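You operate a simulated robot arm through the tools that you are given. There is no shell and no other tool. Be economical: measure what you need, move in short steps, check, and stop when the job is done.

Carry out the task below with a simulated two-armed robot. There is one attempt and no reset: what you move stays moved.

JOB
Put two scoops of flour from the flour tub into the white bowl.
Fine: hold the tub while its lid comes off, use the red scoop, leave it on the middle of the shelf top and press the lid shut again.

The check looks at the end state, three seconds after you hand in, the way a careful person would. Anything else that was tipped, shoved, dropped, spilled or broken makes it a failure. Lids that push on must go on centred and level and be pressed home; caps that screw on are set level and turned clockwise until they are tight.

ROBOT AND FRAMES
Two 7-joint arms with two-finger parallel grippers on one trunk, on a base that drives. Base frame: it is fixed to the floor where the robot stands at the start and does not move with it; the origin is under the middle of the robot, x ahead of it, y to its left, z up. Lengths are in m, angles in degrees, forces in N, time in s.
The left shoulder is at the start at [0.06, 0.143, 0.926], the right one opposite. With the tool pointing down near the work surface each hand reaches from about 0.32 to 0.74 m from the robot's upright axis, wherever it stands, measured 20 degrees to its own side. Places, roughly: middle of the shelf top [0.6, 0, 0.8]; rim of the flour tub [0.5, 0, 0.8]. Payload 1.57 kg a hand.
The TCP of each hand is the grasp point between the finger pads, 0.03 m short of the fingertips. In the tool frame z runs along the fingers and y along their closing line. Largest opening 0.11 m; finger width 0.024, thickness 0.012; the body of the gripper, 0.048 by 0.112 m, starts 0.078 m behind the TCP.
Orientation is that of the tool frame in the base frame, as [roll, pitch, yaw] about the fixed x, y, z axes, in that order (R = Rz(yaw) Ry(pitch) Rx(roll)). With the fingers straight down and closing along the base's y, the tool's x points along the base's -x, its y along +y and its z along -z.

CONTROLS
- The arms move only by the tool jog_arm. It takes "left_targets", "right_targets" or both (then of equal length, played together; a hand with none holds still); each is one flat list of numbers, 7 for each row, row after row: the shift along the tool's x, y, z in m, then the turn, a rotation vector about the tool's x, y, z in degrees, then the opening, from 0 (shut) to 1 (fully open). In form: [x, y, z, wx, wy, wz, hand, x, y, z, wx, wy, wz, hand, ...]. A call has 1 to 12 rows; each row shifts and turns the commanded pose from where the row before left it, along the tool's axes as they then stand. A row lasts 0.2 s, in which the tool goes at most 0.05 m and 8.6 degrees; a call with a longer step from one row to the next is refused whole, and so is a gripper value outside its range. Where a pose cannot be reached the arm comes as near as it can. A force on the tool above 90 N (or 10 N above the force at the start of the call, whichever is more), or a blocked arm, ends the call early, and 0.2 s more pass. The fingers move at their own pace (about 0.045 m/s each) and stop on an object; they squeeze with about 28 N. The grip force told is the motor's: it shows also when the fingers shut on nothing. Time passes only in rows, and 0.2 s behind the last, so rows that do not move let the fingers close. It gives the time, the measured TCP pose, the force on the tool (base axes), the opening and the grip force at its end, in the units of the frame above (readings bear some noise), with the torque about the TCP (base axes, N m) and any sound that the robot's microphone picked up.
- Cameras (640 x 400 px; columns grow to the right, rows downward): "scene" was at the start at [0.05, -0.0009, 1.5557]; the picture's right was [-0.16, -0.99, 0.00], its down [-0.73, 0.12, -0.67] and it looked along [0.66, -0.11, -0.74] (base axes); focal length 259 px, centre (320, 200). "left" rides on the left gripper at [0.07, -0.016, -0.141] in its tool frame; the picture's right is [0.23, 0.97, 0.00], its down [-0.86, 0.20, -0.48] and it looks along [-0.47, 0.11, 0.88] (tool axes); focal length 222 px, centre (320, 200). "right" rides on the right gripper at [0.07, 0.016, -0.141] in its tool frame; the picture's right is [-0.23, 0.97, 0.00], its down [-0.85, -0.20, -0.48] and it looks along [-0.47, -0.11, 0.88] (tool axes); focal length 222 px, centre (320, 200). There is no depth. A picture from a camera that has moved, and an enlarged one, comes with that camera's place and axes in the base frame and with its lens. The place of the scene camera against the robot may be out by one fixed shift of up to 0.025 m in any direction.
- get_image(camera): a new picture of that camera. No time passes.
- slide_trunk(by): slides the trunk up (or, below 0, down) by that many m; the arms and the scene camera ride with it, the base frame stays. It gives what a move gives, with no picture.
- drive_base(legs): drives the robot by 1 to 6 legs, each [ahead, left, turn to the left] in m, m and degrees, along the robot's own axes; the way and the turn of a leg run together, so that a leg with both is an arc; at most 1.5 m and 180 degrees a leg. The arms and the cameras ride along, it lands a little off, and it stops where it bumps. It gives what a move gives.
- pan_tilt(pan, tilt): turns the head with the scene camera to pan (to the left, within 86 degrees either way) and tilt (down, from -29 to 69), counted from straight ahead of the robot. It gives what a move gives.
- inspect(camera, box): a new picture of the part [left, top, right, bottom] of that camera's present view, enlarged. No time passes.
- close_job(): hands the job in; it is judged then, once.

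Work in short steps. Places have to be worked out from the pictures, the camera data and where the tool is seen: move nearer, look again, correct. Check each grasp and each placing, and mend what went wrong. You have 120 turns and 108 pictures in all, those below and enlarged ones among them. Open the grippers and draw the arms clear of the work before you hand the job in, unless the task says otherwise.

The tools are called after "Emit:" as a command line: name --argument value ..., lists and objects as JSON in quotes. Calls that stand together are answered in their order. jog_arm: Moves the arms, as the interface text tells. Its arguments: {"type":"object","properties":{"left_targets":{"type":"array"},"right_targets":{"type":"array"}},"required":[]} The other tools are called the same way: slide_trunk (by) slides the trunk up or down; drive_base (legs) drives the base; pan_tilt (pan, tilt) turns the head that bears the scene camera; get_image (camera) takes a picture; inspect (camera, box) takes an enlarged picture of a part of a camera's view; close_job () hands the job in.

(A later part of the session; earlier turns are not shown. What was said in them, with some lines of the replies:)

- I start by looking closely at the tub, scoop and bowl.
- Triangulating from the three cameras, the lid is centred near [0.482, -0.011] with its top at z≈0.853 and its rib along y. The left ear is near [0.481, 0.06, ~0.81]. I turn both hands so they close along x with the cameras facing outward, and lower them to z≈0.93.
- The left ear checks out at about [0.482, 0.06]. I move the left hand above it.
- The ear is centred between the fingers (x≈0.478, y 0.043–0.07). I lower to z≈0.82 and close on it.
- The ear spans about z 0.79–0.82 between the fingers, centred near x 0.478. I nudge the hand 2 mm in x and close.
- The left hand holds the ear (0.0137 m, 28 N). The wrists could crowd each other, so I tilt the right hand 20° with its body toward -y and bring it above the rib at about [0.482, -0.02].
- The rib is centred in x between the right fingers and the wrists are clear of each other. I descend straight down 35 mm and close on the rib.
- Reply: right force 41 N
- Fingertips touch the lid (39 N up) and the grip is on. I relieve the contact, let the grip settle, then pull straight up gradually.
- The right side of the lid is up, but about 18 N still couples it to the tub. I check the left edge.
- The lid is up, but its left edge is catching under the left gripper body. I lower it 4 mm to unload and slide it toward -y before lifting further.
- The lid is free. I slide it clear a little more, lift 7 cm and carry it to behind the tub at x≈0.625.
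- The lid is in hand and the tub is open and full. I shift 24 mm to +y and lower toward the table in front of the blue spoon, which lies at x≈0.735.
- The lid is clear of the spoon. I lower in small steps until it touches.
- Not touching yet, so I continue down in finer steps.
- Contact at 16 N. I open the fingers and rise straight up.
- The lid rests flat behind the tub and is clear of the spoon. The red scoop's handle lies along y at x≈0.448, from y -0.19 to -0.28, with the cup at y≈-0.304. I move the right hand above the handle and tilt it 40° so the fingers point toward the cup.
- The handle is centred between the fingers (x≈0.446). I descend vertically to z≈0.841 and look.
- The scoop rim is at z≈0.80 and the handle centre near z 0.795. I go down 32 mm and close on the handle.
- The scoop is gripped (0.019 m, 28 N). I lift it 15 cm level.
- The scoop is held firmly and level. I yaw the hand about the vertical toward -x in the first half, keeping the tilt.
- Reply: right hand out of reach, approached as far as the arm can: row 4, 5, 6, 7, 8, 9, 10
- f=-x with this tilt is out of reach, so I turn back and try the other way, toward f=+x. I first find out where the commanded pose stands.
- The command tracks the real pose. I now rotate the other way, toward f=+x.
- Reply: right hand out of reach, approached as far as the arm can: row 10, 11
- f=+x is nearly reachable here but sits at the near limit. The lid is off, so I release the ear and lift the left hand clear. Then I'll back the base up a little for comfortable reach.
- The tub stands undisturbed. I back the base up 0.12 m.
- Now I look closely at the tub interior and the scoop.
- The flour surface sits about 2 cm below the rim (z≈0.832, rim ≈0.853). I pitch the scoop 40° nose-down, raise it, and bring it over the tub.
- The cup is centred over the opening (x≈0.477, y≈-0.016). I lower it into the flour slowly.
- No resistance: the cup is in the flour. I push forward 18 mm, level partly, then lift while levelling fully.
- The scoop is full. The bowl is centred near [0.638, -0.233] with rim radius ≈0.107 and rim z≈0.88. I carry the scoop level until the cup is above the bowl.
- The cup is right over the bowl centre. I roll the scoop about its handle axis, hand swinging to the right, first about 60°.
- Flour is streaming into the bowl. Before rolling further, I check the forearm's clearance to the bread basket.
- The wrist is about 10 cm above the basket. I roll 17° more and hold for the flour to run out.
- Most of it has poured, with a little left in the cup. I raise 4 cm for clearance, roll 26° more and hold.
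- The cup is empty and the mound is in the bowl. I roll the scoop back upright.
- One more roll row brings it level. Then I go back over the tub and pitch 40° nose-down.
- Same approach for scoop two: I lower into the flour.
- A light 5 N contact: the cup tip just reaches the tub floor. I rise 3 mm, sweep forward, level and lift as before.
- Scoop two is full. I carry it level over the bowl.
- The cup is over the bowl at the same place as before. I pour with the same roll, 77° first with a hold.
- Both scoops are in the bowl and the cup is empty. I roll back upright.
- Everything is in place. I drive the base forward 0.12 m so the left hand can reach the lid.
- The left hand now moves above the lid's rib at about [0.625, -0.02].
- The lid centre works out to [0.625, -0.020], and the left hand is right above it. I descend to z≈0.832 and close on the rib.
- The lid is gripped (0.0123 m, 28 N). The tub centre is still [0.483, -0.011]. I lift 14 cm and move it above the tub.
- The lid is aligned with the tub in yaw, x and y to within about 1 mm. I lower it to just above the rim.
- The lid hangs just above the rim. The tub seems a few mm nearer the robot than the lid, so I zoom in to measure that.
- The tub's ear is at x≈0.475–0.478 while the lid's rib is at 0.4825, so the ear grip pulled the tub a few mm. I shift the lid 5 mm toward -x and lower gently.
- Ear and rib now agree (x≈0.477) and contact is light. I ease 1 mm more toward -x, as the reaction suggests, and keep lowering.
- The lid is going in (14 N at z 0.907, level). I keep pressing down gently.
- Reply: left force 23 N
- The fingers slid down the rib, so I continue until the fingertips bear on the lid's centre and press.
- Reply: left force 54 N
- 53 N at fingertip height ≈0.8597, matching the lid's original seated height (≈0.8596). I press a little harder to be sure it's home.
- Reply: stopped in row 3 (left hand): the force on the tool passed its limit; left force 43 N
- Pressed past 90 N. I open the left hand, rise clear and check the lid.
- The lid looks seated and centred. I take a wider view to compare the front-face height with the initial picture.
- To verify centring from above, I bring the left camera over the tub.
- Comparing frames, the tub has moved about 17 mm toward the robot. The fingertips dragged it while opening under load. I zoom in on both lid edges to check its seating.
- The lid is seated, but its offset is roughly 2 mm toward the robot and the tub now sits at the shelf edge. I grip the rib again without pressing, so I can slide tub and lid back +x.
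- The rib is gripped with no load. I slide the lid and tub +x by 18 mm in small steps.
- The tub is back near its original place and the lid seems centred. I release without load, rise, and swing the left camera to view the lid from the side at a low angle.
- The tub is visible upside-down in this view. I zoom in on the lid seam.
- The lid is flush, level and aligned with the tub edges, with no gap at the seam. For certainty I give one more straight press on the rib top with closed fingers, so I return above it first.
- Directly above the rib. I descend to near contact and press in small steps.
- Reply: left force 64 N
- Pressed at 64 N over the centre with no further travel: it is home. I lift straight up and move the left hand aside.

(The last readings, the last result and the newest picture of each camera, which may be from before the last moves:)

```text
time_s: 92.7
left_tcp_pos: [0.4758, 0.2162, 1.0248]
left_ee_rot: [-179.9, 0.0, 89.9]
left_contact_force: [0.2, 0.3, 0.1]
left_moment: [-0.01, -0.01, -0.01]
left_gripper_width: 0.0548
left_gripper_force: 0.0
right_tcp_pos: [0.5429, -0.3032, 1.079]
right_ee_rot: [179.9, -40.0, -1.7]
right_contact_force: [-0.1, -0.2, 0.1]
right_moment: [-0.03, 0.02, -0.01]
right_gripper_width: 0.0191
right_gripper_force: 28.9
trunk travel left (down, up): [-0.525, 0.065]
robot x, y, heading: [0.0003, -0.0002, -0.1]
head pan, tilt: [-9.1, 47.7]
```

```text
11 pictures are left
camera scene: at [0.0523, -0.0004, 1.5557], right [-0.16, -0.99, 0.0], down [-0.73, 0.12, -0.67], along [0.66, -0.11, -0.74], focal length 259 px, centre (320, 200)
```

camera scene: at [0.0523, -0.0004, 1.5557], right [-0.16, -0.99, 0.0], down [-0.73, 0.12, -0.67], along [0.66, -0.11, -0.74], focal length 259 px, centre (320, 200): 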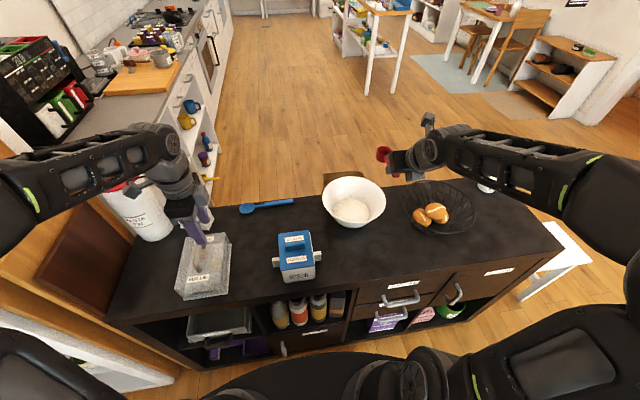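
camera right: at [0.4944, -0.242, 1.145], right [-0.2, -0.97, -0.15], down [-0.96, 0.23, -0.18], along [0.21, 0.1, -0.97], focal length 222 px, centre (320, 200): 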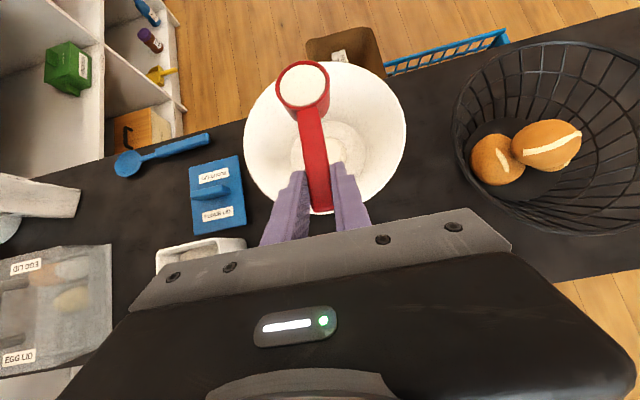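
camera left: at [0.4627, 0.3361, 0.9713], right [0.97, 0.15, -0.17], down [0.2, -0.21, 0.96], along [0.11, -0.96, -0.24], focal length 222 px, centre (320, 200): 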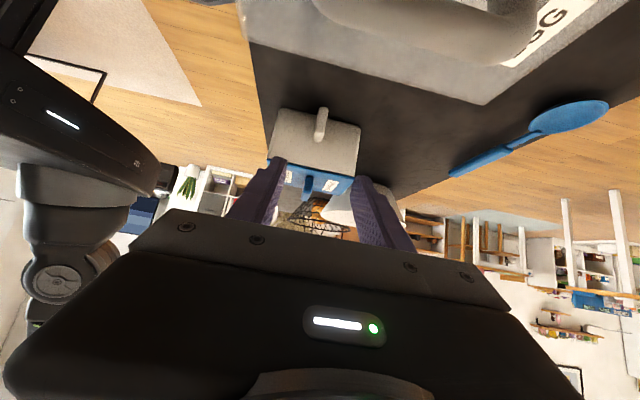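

The lid is on and everything else stands in place. The left hand backs off to the left while the right hand yaws the empty scoop so the handle lies along y.

Emit:
jog_arm --left_targets '[0.028, -0.04, 0, 0, 0, 0, 0.5, 0.028, -0.04, 0, 0, 0, 0, 0.5, 0.028, -0.04, 0, 0, 0, 0, 0.5, 0, 0, 0, 0, 0, 0, 0.5, 0, 0, 0, 0, 0, 0, 0.5, 0, 0, 0, 0, 0, 0, 0.5, 0, 0, 0, 0, 0, 0, 0.5, 0, 0, 0, 0, 0, 0, 0.5, 0, 0, 0, 0, 0, 0, 0.5, 0, 0, 0, 0, 0, 0, 0.5, 0, 0, 0, 0, 0, 0, 0.5]' --right_targets '[0, 0, 0, -5.164, 0, 6.151, 0, 0, 0, 0, -5.164, 0, 6.151, 0, 0, 0, 0, -5.164, 0, 6.151, 0, 0, 0, 0, -5.164, 0, 6.151, 0, 0, 0, 0, -5.164, 0, 6.151, 0, 0, 0, 0, -5.164, 0, 6.151, 0, 0, 0, 0, -5.164, 0, 6.151, 0, 0, 0, 0, -5.164, 0, 6.151, 0, 0, 0, 0, -5.164, 0, 6.151, 0, 0, 0, 0, -5.164, 0, 6.151, 0, 0, 0, 0, -5.164, 0, 6.151, 0]'

```text
time_s: 95.0
left_tcp_pos: [0.3561, 0.2984, 1.0234]
left_ee_rot: [-180.0, 0.0, 90.0]
left_contact_force: [0.4, 0.6, 0.1]
left_moment: [0.0, -0.01, 0.0]
left_gripper_width: 0.0548
left_gripper_force: 0.0
right_tcp_pos: [0.543, -0.3009, 1.0787]
right_ee_rot: [179.9, -39.9, -90.1]
right_contact_force: [0.3, 0.2, -0.5]
right_moment: [0.05, 0.0, 0.02]
right_gripper_width: 0.019
right_gripper_force: 28.4
trunk travel left (down, up): [-0.525, 0.065]
robot x, y, heading: [0.0071, -0.0005, -0.3]
head pan, tilt: [-9.1, 47.7]
```

The yaw is reached. I move the scoop to above the middle of the shelf top, TCP about [0.615, 0.05, 1.0].

Emit:
jog_arm --right_targets '[-0.0402, -0.009, -0.0207, 0, 0, 0, 0, -0.0402, -0.009, -0.0207, 0, 0, 0, 0, -0.0402, -0.009, -0.0207, 0, 0, 0, 0, -0.0402, -0.009, -0.0207, 0, 0, 0, 0, -0.0402, -0.009, -0.0207, 0, 0, 0, 0, -0.0402, -0.009, -0.0207, 0, 0, 0, 0, -0.0402, -0.009, -0.0207, 0, 0, 0, 0, -0.0402, -0.009, -0.0207, 0, 0, 0, 0]'

Emit:
get_image --camera "right"

Emit:
get_image --camera "scene"

```text
time_s: 96.8
left_tcp_pos: [0.3574, 0.2965, 1.0231]
left_ee_rot: [-180.0, 0.1, 90.0]
left_contact_force: [0.0, 0.7, -0.4]
left_moment: [-0.02, 0.01, -0.02]
left_gripper_width: 0.055
left_gripper_force: 0.0
right_tcp_pos: [0.5674, -0.169, 1.0477]
right_ee_rot: [180.0, -39.9, -89.9]
right_contact_force: [0.2, -1.1, -1.0]
right_moment: [0.05, -0.01, 0.03]
right_gripper_width: 0.0191
right_gripper_force: 27.9
right hand out of reach, approached as far as the arm can: row 4, 5, 6, 7, 8
trunk travel left (down, up): [-0.525, 0.065]
robot x, y, heading: [0.0012, 0.0009, -0.1]
head pan, tilt: [-9.1, 47.7]
```

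```text
10 pictures are left
camera right: at [0.5521, -0.1324, 1.2023], right [-0.97, 0.17, -0.15], down [0.2, 0.96, -0.18], along [0.11, -0.21, -0.97], focal length 222 px, centre (320, 200)
```

right: 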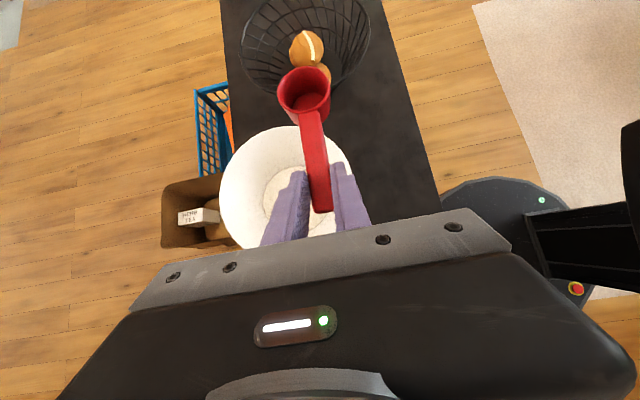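

```text
9 pictures are left
camera scene: at [0.0525, -0.0012, 1.5557], right [-0.16, -0.99, 0.0], down [-0.73, 0.12, -0.67], along [0.66, -0.11, -0.74], focal length 259 px, centre (320, 200)
```

scene: 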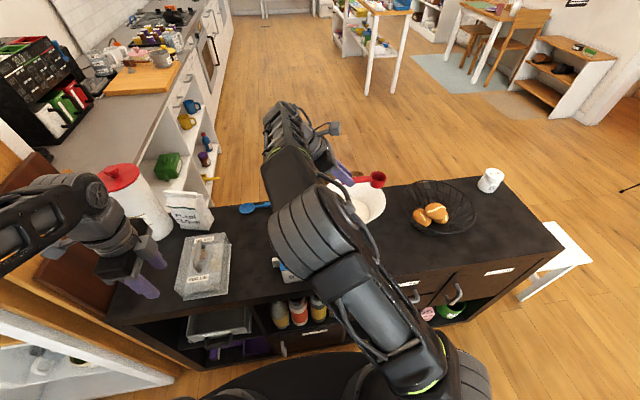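

f=-y isn't reachable there with this tilted grip. I'll set the scoop back down at its original free spot and regrasp it with a steeper hand. First I move back above that spot.

Emit:
jog_arm --right_targets '[-0.0075, 0.0305, 0.0225, 0, 0, 0, 0, -0.0075, 0.0305, 0.0225, 0, 0, 0, 0, -0.0075, 0.0305, 0.0225, 0, 0, 0, 0, -0.0075, 0.0305, 0.0225, 0, 0, 0, 0, 0, 0, 0, 0, 0, 0, 0]'

Emit:
get_image --camera "scene"

```text
time_s: 98.0
left_tcp_pos: [0.3566, 0.298, 1.0227]
left_ee_rot: [-179.8, 0.0, 90.0]
left_contact_force: [0.2, 0.5, 0.1]
left_moment: [0.02, -0.01, -0.01]
left_gripper_width: 0.055
left_gripper_force: 0.1
right_tcp_pos: [0.4462, -0.2023, 0.9586]
right_ee_rot: [-179.9, -40.0, -89.9]
right_contact_force: [-0.6, -0.7, -0.2]
right_moment: [0.06, 0.05, -0.02]
right_gripper_width: 0.0191
right_gripper_force: 28.1
trunk travel left (down, up): [-0.525, 0.065]
robot x, y, heading: [0.0017, -0.0003, -0.2]
head pan, tilt: [-9.1, 47.7]
```

```text
8 pictures are left
camera scene: at [0.0526, -0.0008, 1.5557], right [-0.16, -0.99, 0.0], down [-0.73, 0.12, -0.67], along [0.66, -0.11, -0.74], focal length 259 px, centre (320, 200)
```

scene: 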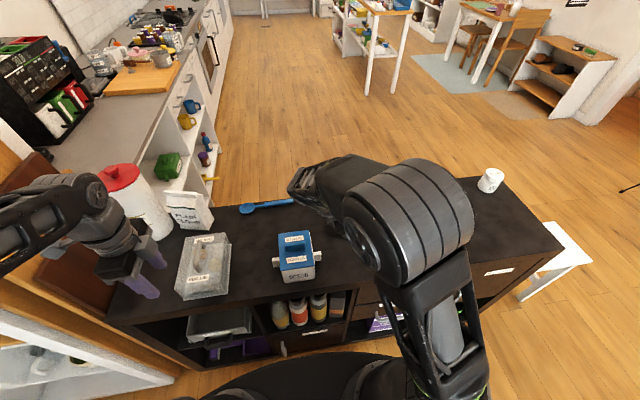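

Above the spot with the elbow high and clear. I lower vertically to just above table contact.

Emit:
jog_arm --right_targets '[-0.0225, 0, 0.0268, 0, 0, 0, 0, -0.0225, 0, 0.0268, 0, 0, 0, 0, -0.0225, 0, 0.0268, 0, 0, 0, 0, -0.0225, 0, 0.0268, 0, 0, 0, 0, -0.0026, 0, 0.0031, 0, 0, 0, 0, -0.0026, 0, 0.0031, 0, 0, 0, 0, 0, 0, 0, 0, 0, 0, 0]'

```text
time_s: 99.7
left_tcp_pos: [0.3563, 0.2977, 1.0242]
left_ee_rot: [-179.9, 0.0, 89.9]
left_contact_force: [-0.6, 0.5, -0.5]
left_moment: [0.0, -0.02, 0.0]
left_gripper_width: 0.055
left_gripper_force: 0.0
right_tcp_pos: [0.4496, -0.2034, 0.8122]
right_ee_rot: [179.9, -39.9, -89.9]
right_contact_force: [1.6, 3.7, 12.9]
right_moment: [-0.81, -0.09, 0.14]
right_gripper_width: 0.0193
right_gripper_force: 27.9
trunk travel left (down, up): [-0.525, 0.065]
robot x, y, heading: [0.0022, -0.0008, -0.3]
head pan, tilt: [-9.1, 47.7]
```

Touchdown at 13 N. I open, rise 3 cm and rotate the hand to 20° tilt the other way for the regrasp.

Emit:
jog_arm --right_targets '[0, 0, 0, 0, 0, 0, 0.3, 0, 0, 0, 0, 0, 0, 0.45, 0, 0, 0, 0, 0, 0, 0.45, 0.0193, 0, -0.023, 0, 0, 0, 0.45, 0, 0, 0, 0, -8.57, 0, 0.45, 0, 0, 0, 0, -8.57, 0, 0.45, 0, 0, 0, 0, -8.57, 0, 0.45, 0, 0, 0, 0, -8.57, 0, 0.45, 0, 0, 0, 0, -8.57, 0, 0.45, 0, 0, 0, 0, -8.57, 0, 0.45, 0, 0, 0, 0, -8.57, 0, 0.45]'

Emit:
get_image --camera "right"

```text
time_s: 102.0
left_tcp_pos: [0.3574, 0.2968, 1.0239]
left_ee_rot: [-179.8, 0.1, 90.0]
left_contact_force: [-0.5, -0.7, -0.1]
left_moment: [0.02, -0.02, 0.04]
left_gripper_width: 0.055
left_gripper_force: 0.1
right_tcp_pos: [0.4468, -0.2046, 0.8426]
right_ee_rot: [-180.0, 20.1, -90.1]
right_contact_force: [0.1, 0.2, 0.0]
right_moment: [0.02, -0.01, 0.02]
right_gripper_width: 0.0495
right_gripper_force: 0.0
trunk travel left (down, up): [-0.525, 0.065]
robot x, y, heading: [0.0013, 0.0003, -0.1]
head pan, tilt: [-9.1, 47.7]
```

```text
7 pictures are left
camera right: at [0.4309, -0.3185, 0.9522], right [-0.97, 0.21, 0.08], down [0.2, 0.64, 0.74], along [0.11, 0.74, -0.66], focal length 222 px, centre (320, 200)
```

right: 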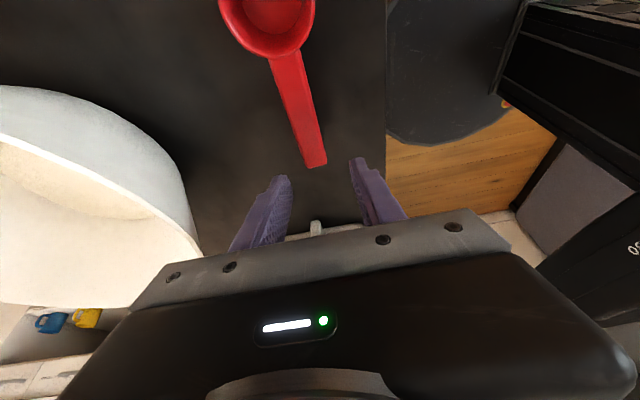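

The scoop stands level with its handle end at about [0.45, -0.197]. I descend to the handle at y≈-0.218 and close.

Emit:
jog_arm --right_targets '[0.016, -0.0015, -0.0058, 0, 0, 0, 0.45, 0.0061, -0.0015, 0.0167, 0, 0, 0, 0.45, 0.006, 0, 0.0166, 0, 0, 0, 0.45, 0, 0, 0, 0, 0, 0, 0.3, 0, 0, 0, 0, 0, 0, 0.1, 0, 0, 0, 0, 0, 0, 0, 0, 0, 0, 0, 0, 0, 0, 0, 0, 0, 0, 0, 0, 0]'

Emit:
get_image --camera "right"

```text
time_s: 103.8
left_tcp_pos: [0.3576, 0.2975, 1.024]
left_ee_rot: [-179.9, -0.1, 89.9]
left_contact_force: [-0.3, -0.3, 0.8]
left_moment: [0.02, 0.03, 0.01]
left_gripper_width: 0.0551
left_gripper_force: 0.0
right_tcp_pos: [0.4521, -0.2201, 0.8061]
right_ee_rot: [179.9, 19.9, -90.1]
right_contact_force: [-0.2, 0.3, -1.1]
right_moment: [0.04, -0.01, 0.04]
right_gripper_width: 0.019
right_gripper_force: 27.6
trunk travel left (down, up): [-0.525, 0.065]
robot x, y, heading: [0.0055, -0.0011, -0.4]
head pan, tilt: [-9.1, 47.7]
```

```text
6 pictures are left
camera right: at [0.4343, -0.3353, 0.9175], right [-0.97, 0.21, 0.08], down [0.2, 0.64, 0.74], along [0.11, 0.74, -0.67], focal length 222 px, centre (320, 200)
```

right: 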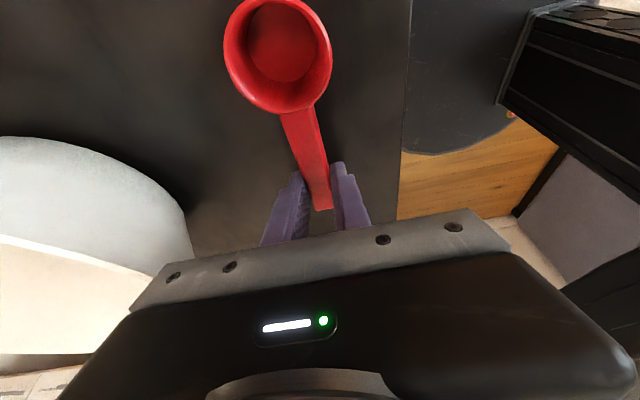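

Regrasped (0.019 m). I lift 17 cm and carry to above the shelf's middle.

Emit:
jog_arm --right_targets '[-0.0145, 0, -0.04, 0, 0, 0, 0, -0.0145, 0, -0.04, 0, 0, 0, 0, -0.0145, 0, -0.04, 0, 0, 0, 0, -0.0145, 0, -0.04, 0, 0, 0, 0, -0.0353, -0.0233, 0.0129, 0, 0, 0, 0, -0.0353, -0.0233, 0.0129, 0, 0, 0, 0, -0.0353, -0.0233, 0.0129, 0, 0, 0, 0, -0.0353, -0.0233, 0.0129, 0, 0, 0, 0, -0.0353, -0.0233, 0.0129, 0, 0, 0, 0, -0.0353, -0.0233, 0.0129, 0, 0, 0, 0, -0.0353, -0.0233, 0.0129, 0, 0, 0, 0, 0, 0, 0, 0, 0, 0, 0]'

Emit:
get_image --camera "scene"

```text
time_s: 106.5
left_tcp_pos: [0.3579, 0.296, 1.023]
left_ee_rot: [-179.9, 0.0, 89.9]
left_contact_force: [-0.1, -0.6, 0.2]
left_moment: [0.01, 0.01, 0.02]
left_gripper_width: 0.0552
left_gripper_force: 0.1
right_tcp_pos: [0.6142, 0.0398, 0.9765]
right_ee_rot: [179.8, 20.0, -89.9]
right_contact_force: [-0.3, 0.5, 0.0]
right_moment: [0.07, -0.01, 0.02]
right_gripper_width: 0.0189
right_gripper_force: 27.7
trunk travel left (down, up): [-0.525, 0.065]
robot x, y, heading: [0.0003, -0.0007, -0.4]
head pan, tilt: [-9.1, 47.7]
```

```text
5 pictures are left
camera scene: at [0.0522, -0.0016, 1.5557], right [-0.16, -0.99, 0.0], down [-0.73, 0.12, -0.67], along [0.66, -0.11, -0.74], focal length 259 px, centre (320, 200)
```

scene: 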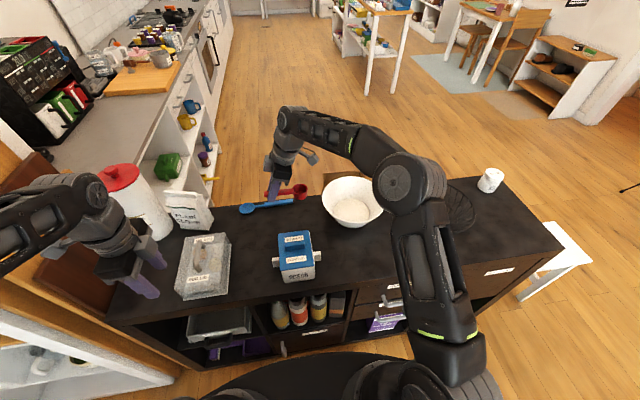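

Reached [0.614, 0.04], so the scoop's middle will be near [0.614, 0]. I lower straight down to touchdown.

Emit:
jog_arm --right_targets '[0.0137, 0, 0.0376, 0, 0, 0, 0, 0.0137, 0, 0.0376, 0, 0, 0, 0, 0.0137, 0, 0.0376, 0, 0, 0, 0, 0.0137, 0, 0.0376, 0, 0, 0, 0, 0.0014, 0, 0.0038, 0, 0, 0, 0, 0.0014, 0, 0.0038, 0, 0, 0, 0, 0, 0, 0, 0, 0, 0, 0]'

Emit:
get_image --camera "right"

```text
time_s: 108.0
left_tcp_pos: [0.3562, 0.2977, 1.0244]
left_ee_rot: [-179.9, 0.0, 89.9]
left_contact_force: [-0.7, -0.1, -0.1]
left_moment: [0.0, -0.01, 0.01]
left_gripper_width: 0.0549
left_gripper_force: 0.1
right_tcp_pos: [0.614, 0.0398, 0.8083]
right_ee_rot: [179.9, 20.1, -90.0]
right_contact_force: [0.2, 0.2, 0.8]
right_moment: [0.03, 0.02, 0.0]
right_gripper_width: 0.0192
right_gripper_force: 28.0
trunk travel left (down, up): [-0.525, 0.065]
robot x, y, heading: [0.0007, 0.0063, -0.5]
head pan, tilt: [-9.1, 47.7]
```

```text
4 pictures are left
camera right: at [0.5969, -0.0732, 0.9179], right [-0.97, 0.21, 0.08], down [0.2, 0.64, 0.74], along [0.11, 0.74, -0.67], focal length 222 px, centre (320, 200)
```

right: 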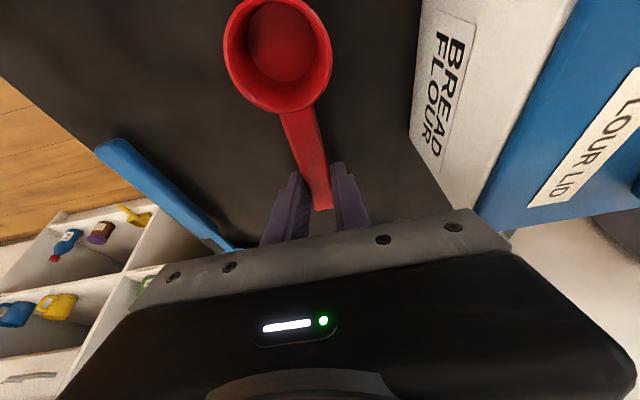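

Just at contact height. I lower the last 2 mm, release, rise vertically and retreat to the right.

Emit:
jog_arm --right_targets '[0.0007, 0, 0.0019, 0, 0, 0, 0, 0, 0, 0, 0, 0, 0, 0.2, 0, 0, 0, 0, 0, 0, 0.4, 0, 0, 0, 0, 0, 0, 0.4, -0.0137, 0, -0.0376, 0, 0, 0, 0.4, -0.0137, 0, -0.0376, 0, 0, 0, 0.4, -0.0137, 0, -0.0376, 0, 0, 0, 0.4, -0.0137, 0, -0.0376, 0, 0, 0, 0.4, -0.0137, 0, -0.0376, 0, 0, 0, 0.4, 0.0376, 0.02, -0.0137, 0, 0, 0, 0.4, 0.0376, 0.02, -0.0137, 0, 0, 0, 0.4, 0.0376, 0.02, -0.0137, 0, 0, 0, 0.4]'

Emit:
get_image --camera "scene"

```text
time_s: 110.7
left_tcp_pos: [0.3559, 0.2967, 1.0234]
left_ee_rot: [-179.9, 0.1, 90.0]
left_contact_force: [0.4, 0.3, 0.7]
left_moment: [0.03, 0.03, 0.0]
left_gripper_width: 0.055
left_gripper_force: 0.2
right_tcp_pos: [0.5544, -0.0803, 1.0075]
right_ee_rot: [179.9, 20.1, -89.9]
right_contact_force: [0.5, -1.1, 0.4]
right_moment: [0.02, -0.04, -0.03]
right_gripper_width: 0.0439
right_gripper_force: 0.0
trunk travel left (down, up): [-0.525, 0.065]
robot x, y, heading: [0.0021, 0.0021, -0.1]
head pan, tilt: [-9.1, 47.7]
```

```text
3 pictures are left
camera scene: at [0.0517, -0.0021, 1.5557], right [-0.16, -0.99, 0.0], down [-0.73, 0.12, -0.67], along [0.66, -0.11, -0.74], focal length 259 px, centre (320, 200)
```

scene: 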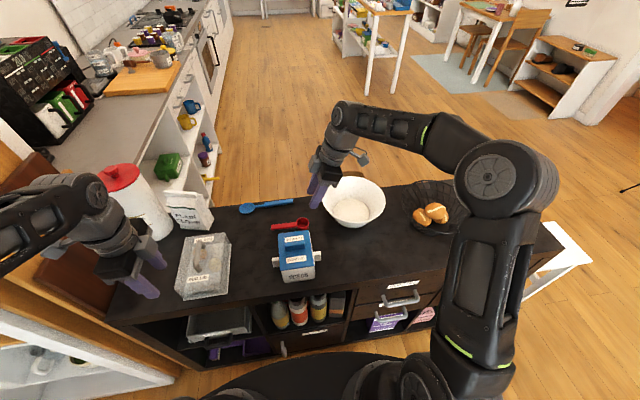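

The scoop lies on the shelf's middle. I draw the right arm further clear and take a last close look.

Emit:
jog_arm --right_targets '[0.024, 0.025, -0.036, 0, 0, 0, 0.4, 0.0376, 0.02, -0.0137, 0, 0, 0, 0.4, 0.0376, 0.02, -0.0137, 0, 0, 0, 0.4, 0.0376, 0.02, -0.0137, 0, 0, 0, 0.4, 0.0376, 0.02, -0.0137, 0, 0, 0, 0.4]'

Emit:
inspect --camera "scene" --box '[230, 165, 400, 285]'

```text
time_s: 111.8
left_tcp_pos: [0.3552, 0.2976, 1.0239]
left_ee_rot: [-179.9, -0.1, 90.0]
left_contact_force: [0.4, -0.2, 0.3]
left_moment: [0.0, 0.01, 0.02]
left_gripper_width: 0.0549
left_gripper_force: 0.0
right_tcp_pos: [0.4491, -0.2758, 1.0326]
right_ee_rot: [-179.9, 20.1, -90.0]
right_contact_force: [-0.2, 0.0, 0.7]
right_moment: [0.06, -0.03, 0.01]
right_gripper_width: 0.0438
right_gripper_force: 0.1
trunk travel left (down, up): [-0.525, 0.065]
robot x, y, heading: [0.0018, -0.0002, -0.3]
head pan, tilt: [-9.1, 47.7]
```

```text
3.33 times, centred on (315, 225) of scene
camera zoom: at [0.0519, -0.0017, 1.5557], right [-0.16, -0.99, 0.0], down [-0.73, 0.12, -0.67], along [0.66, -0.11, -0.74], focal length 863 px, centre (337, 117)
```

zoom: 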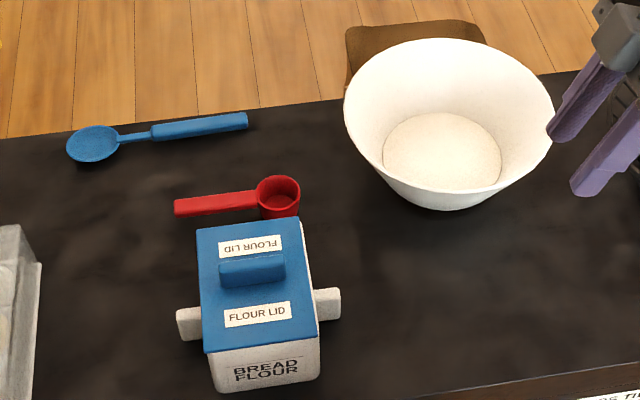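

Things look right, but I check the lid's sideways centring closely before handing in.

Emit:
inspect --camera "scene" --box '[268, 225, 328, 285]'

```text
6.67 times, centred on (298, 255) of scene
camera zoom: at [0.0519, -0.0017, 1.5557], right [-0.16, -0.99, 0.0], down [-0.73, 0.12, -0.67], along [0.66, -0.11, -0.74], focal length 1726 px, centre (467, -167)
```

zoom: 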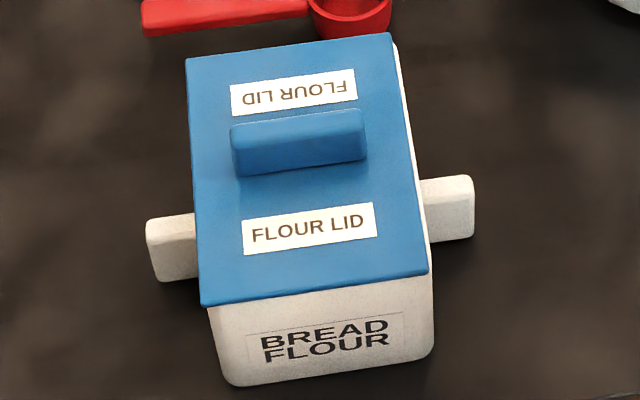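

I judge the lid level, closed and within about 2–3 mm of centre. The arms are clear, so I hand in.

Emit:
close_job

```text
The job is handed in.
```

I put two full scoops of flour in the white bowl using the red scoop. The tub's lid is pressed shut again, and the scoop lies on the middle of the shelf top at about [0.61, 0.0].

- **Tub:** I held it by its left ear while the lid came off. My fingers later dragged the tub about 17 mm toward the shelf edge as I released the pressed lid, and I slid it back close to where it was.
- **Lid:** In the pictures it looked level with no gap at the seam, and within about 2–3 mm of centre.
- **Everything else:** I saw nothing tipped or spilled in the last pictures, and both hands were open and clear.
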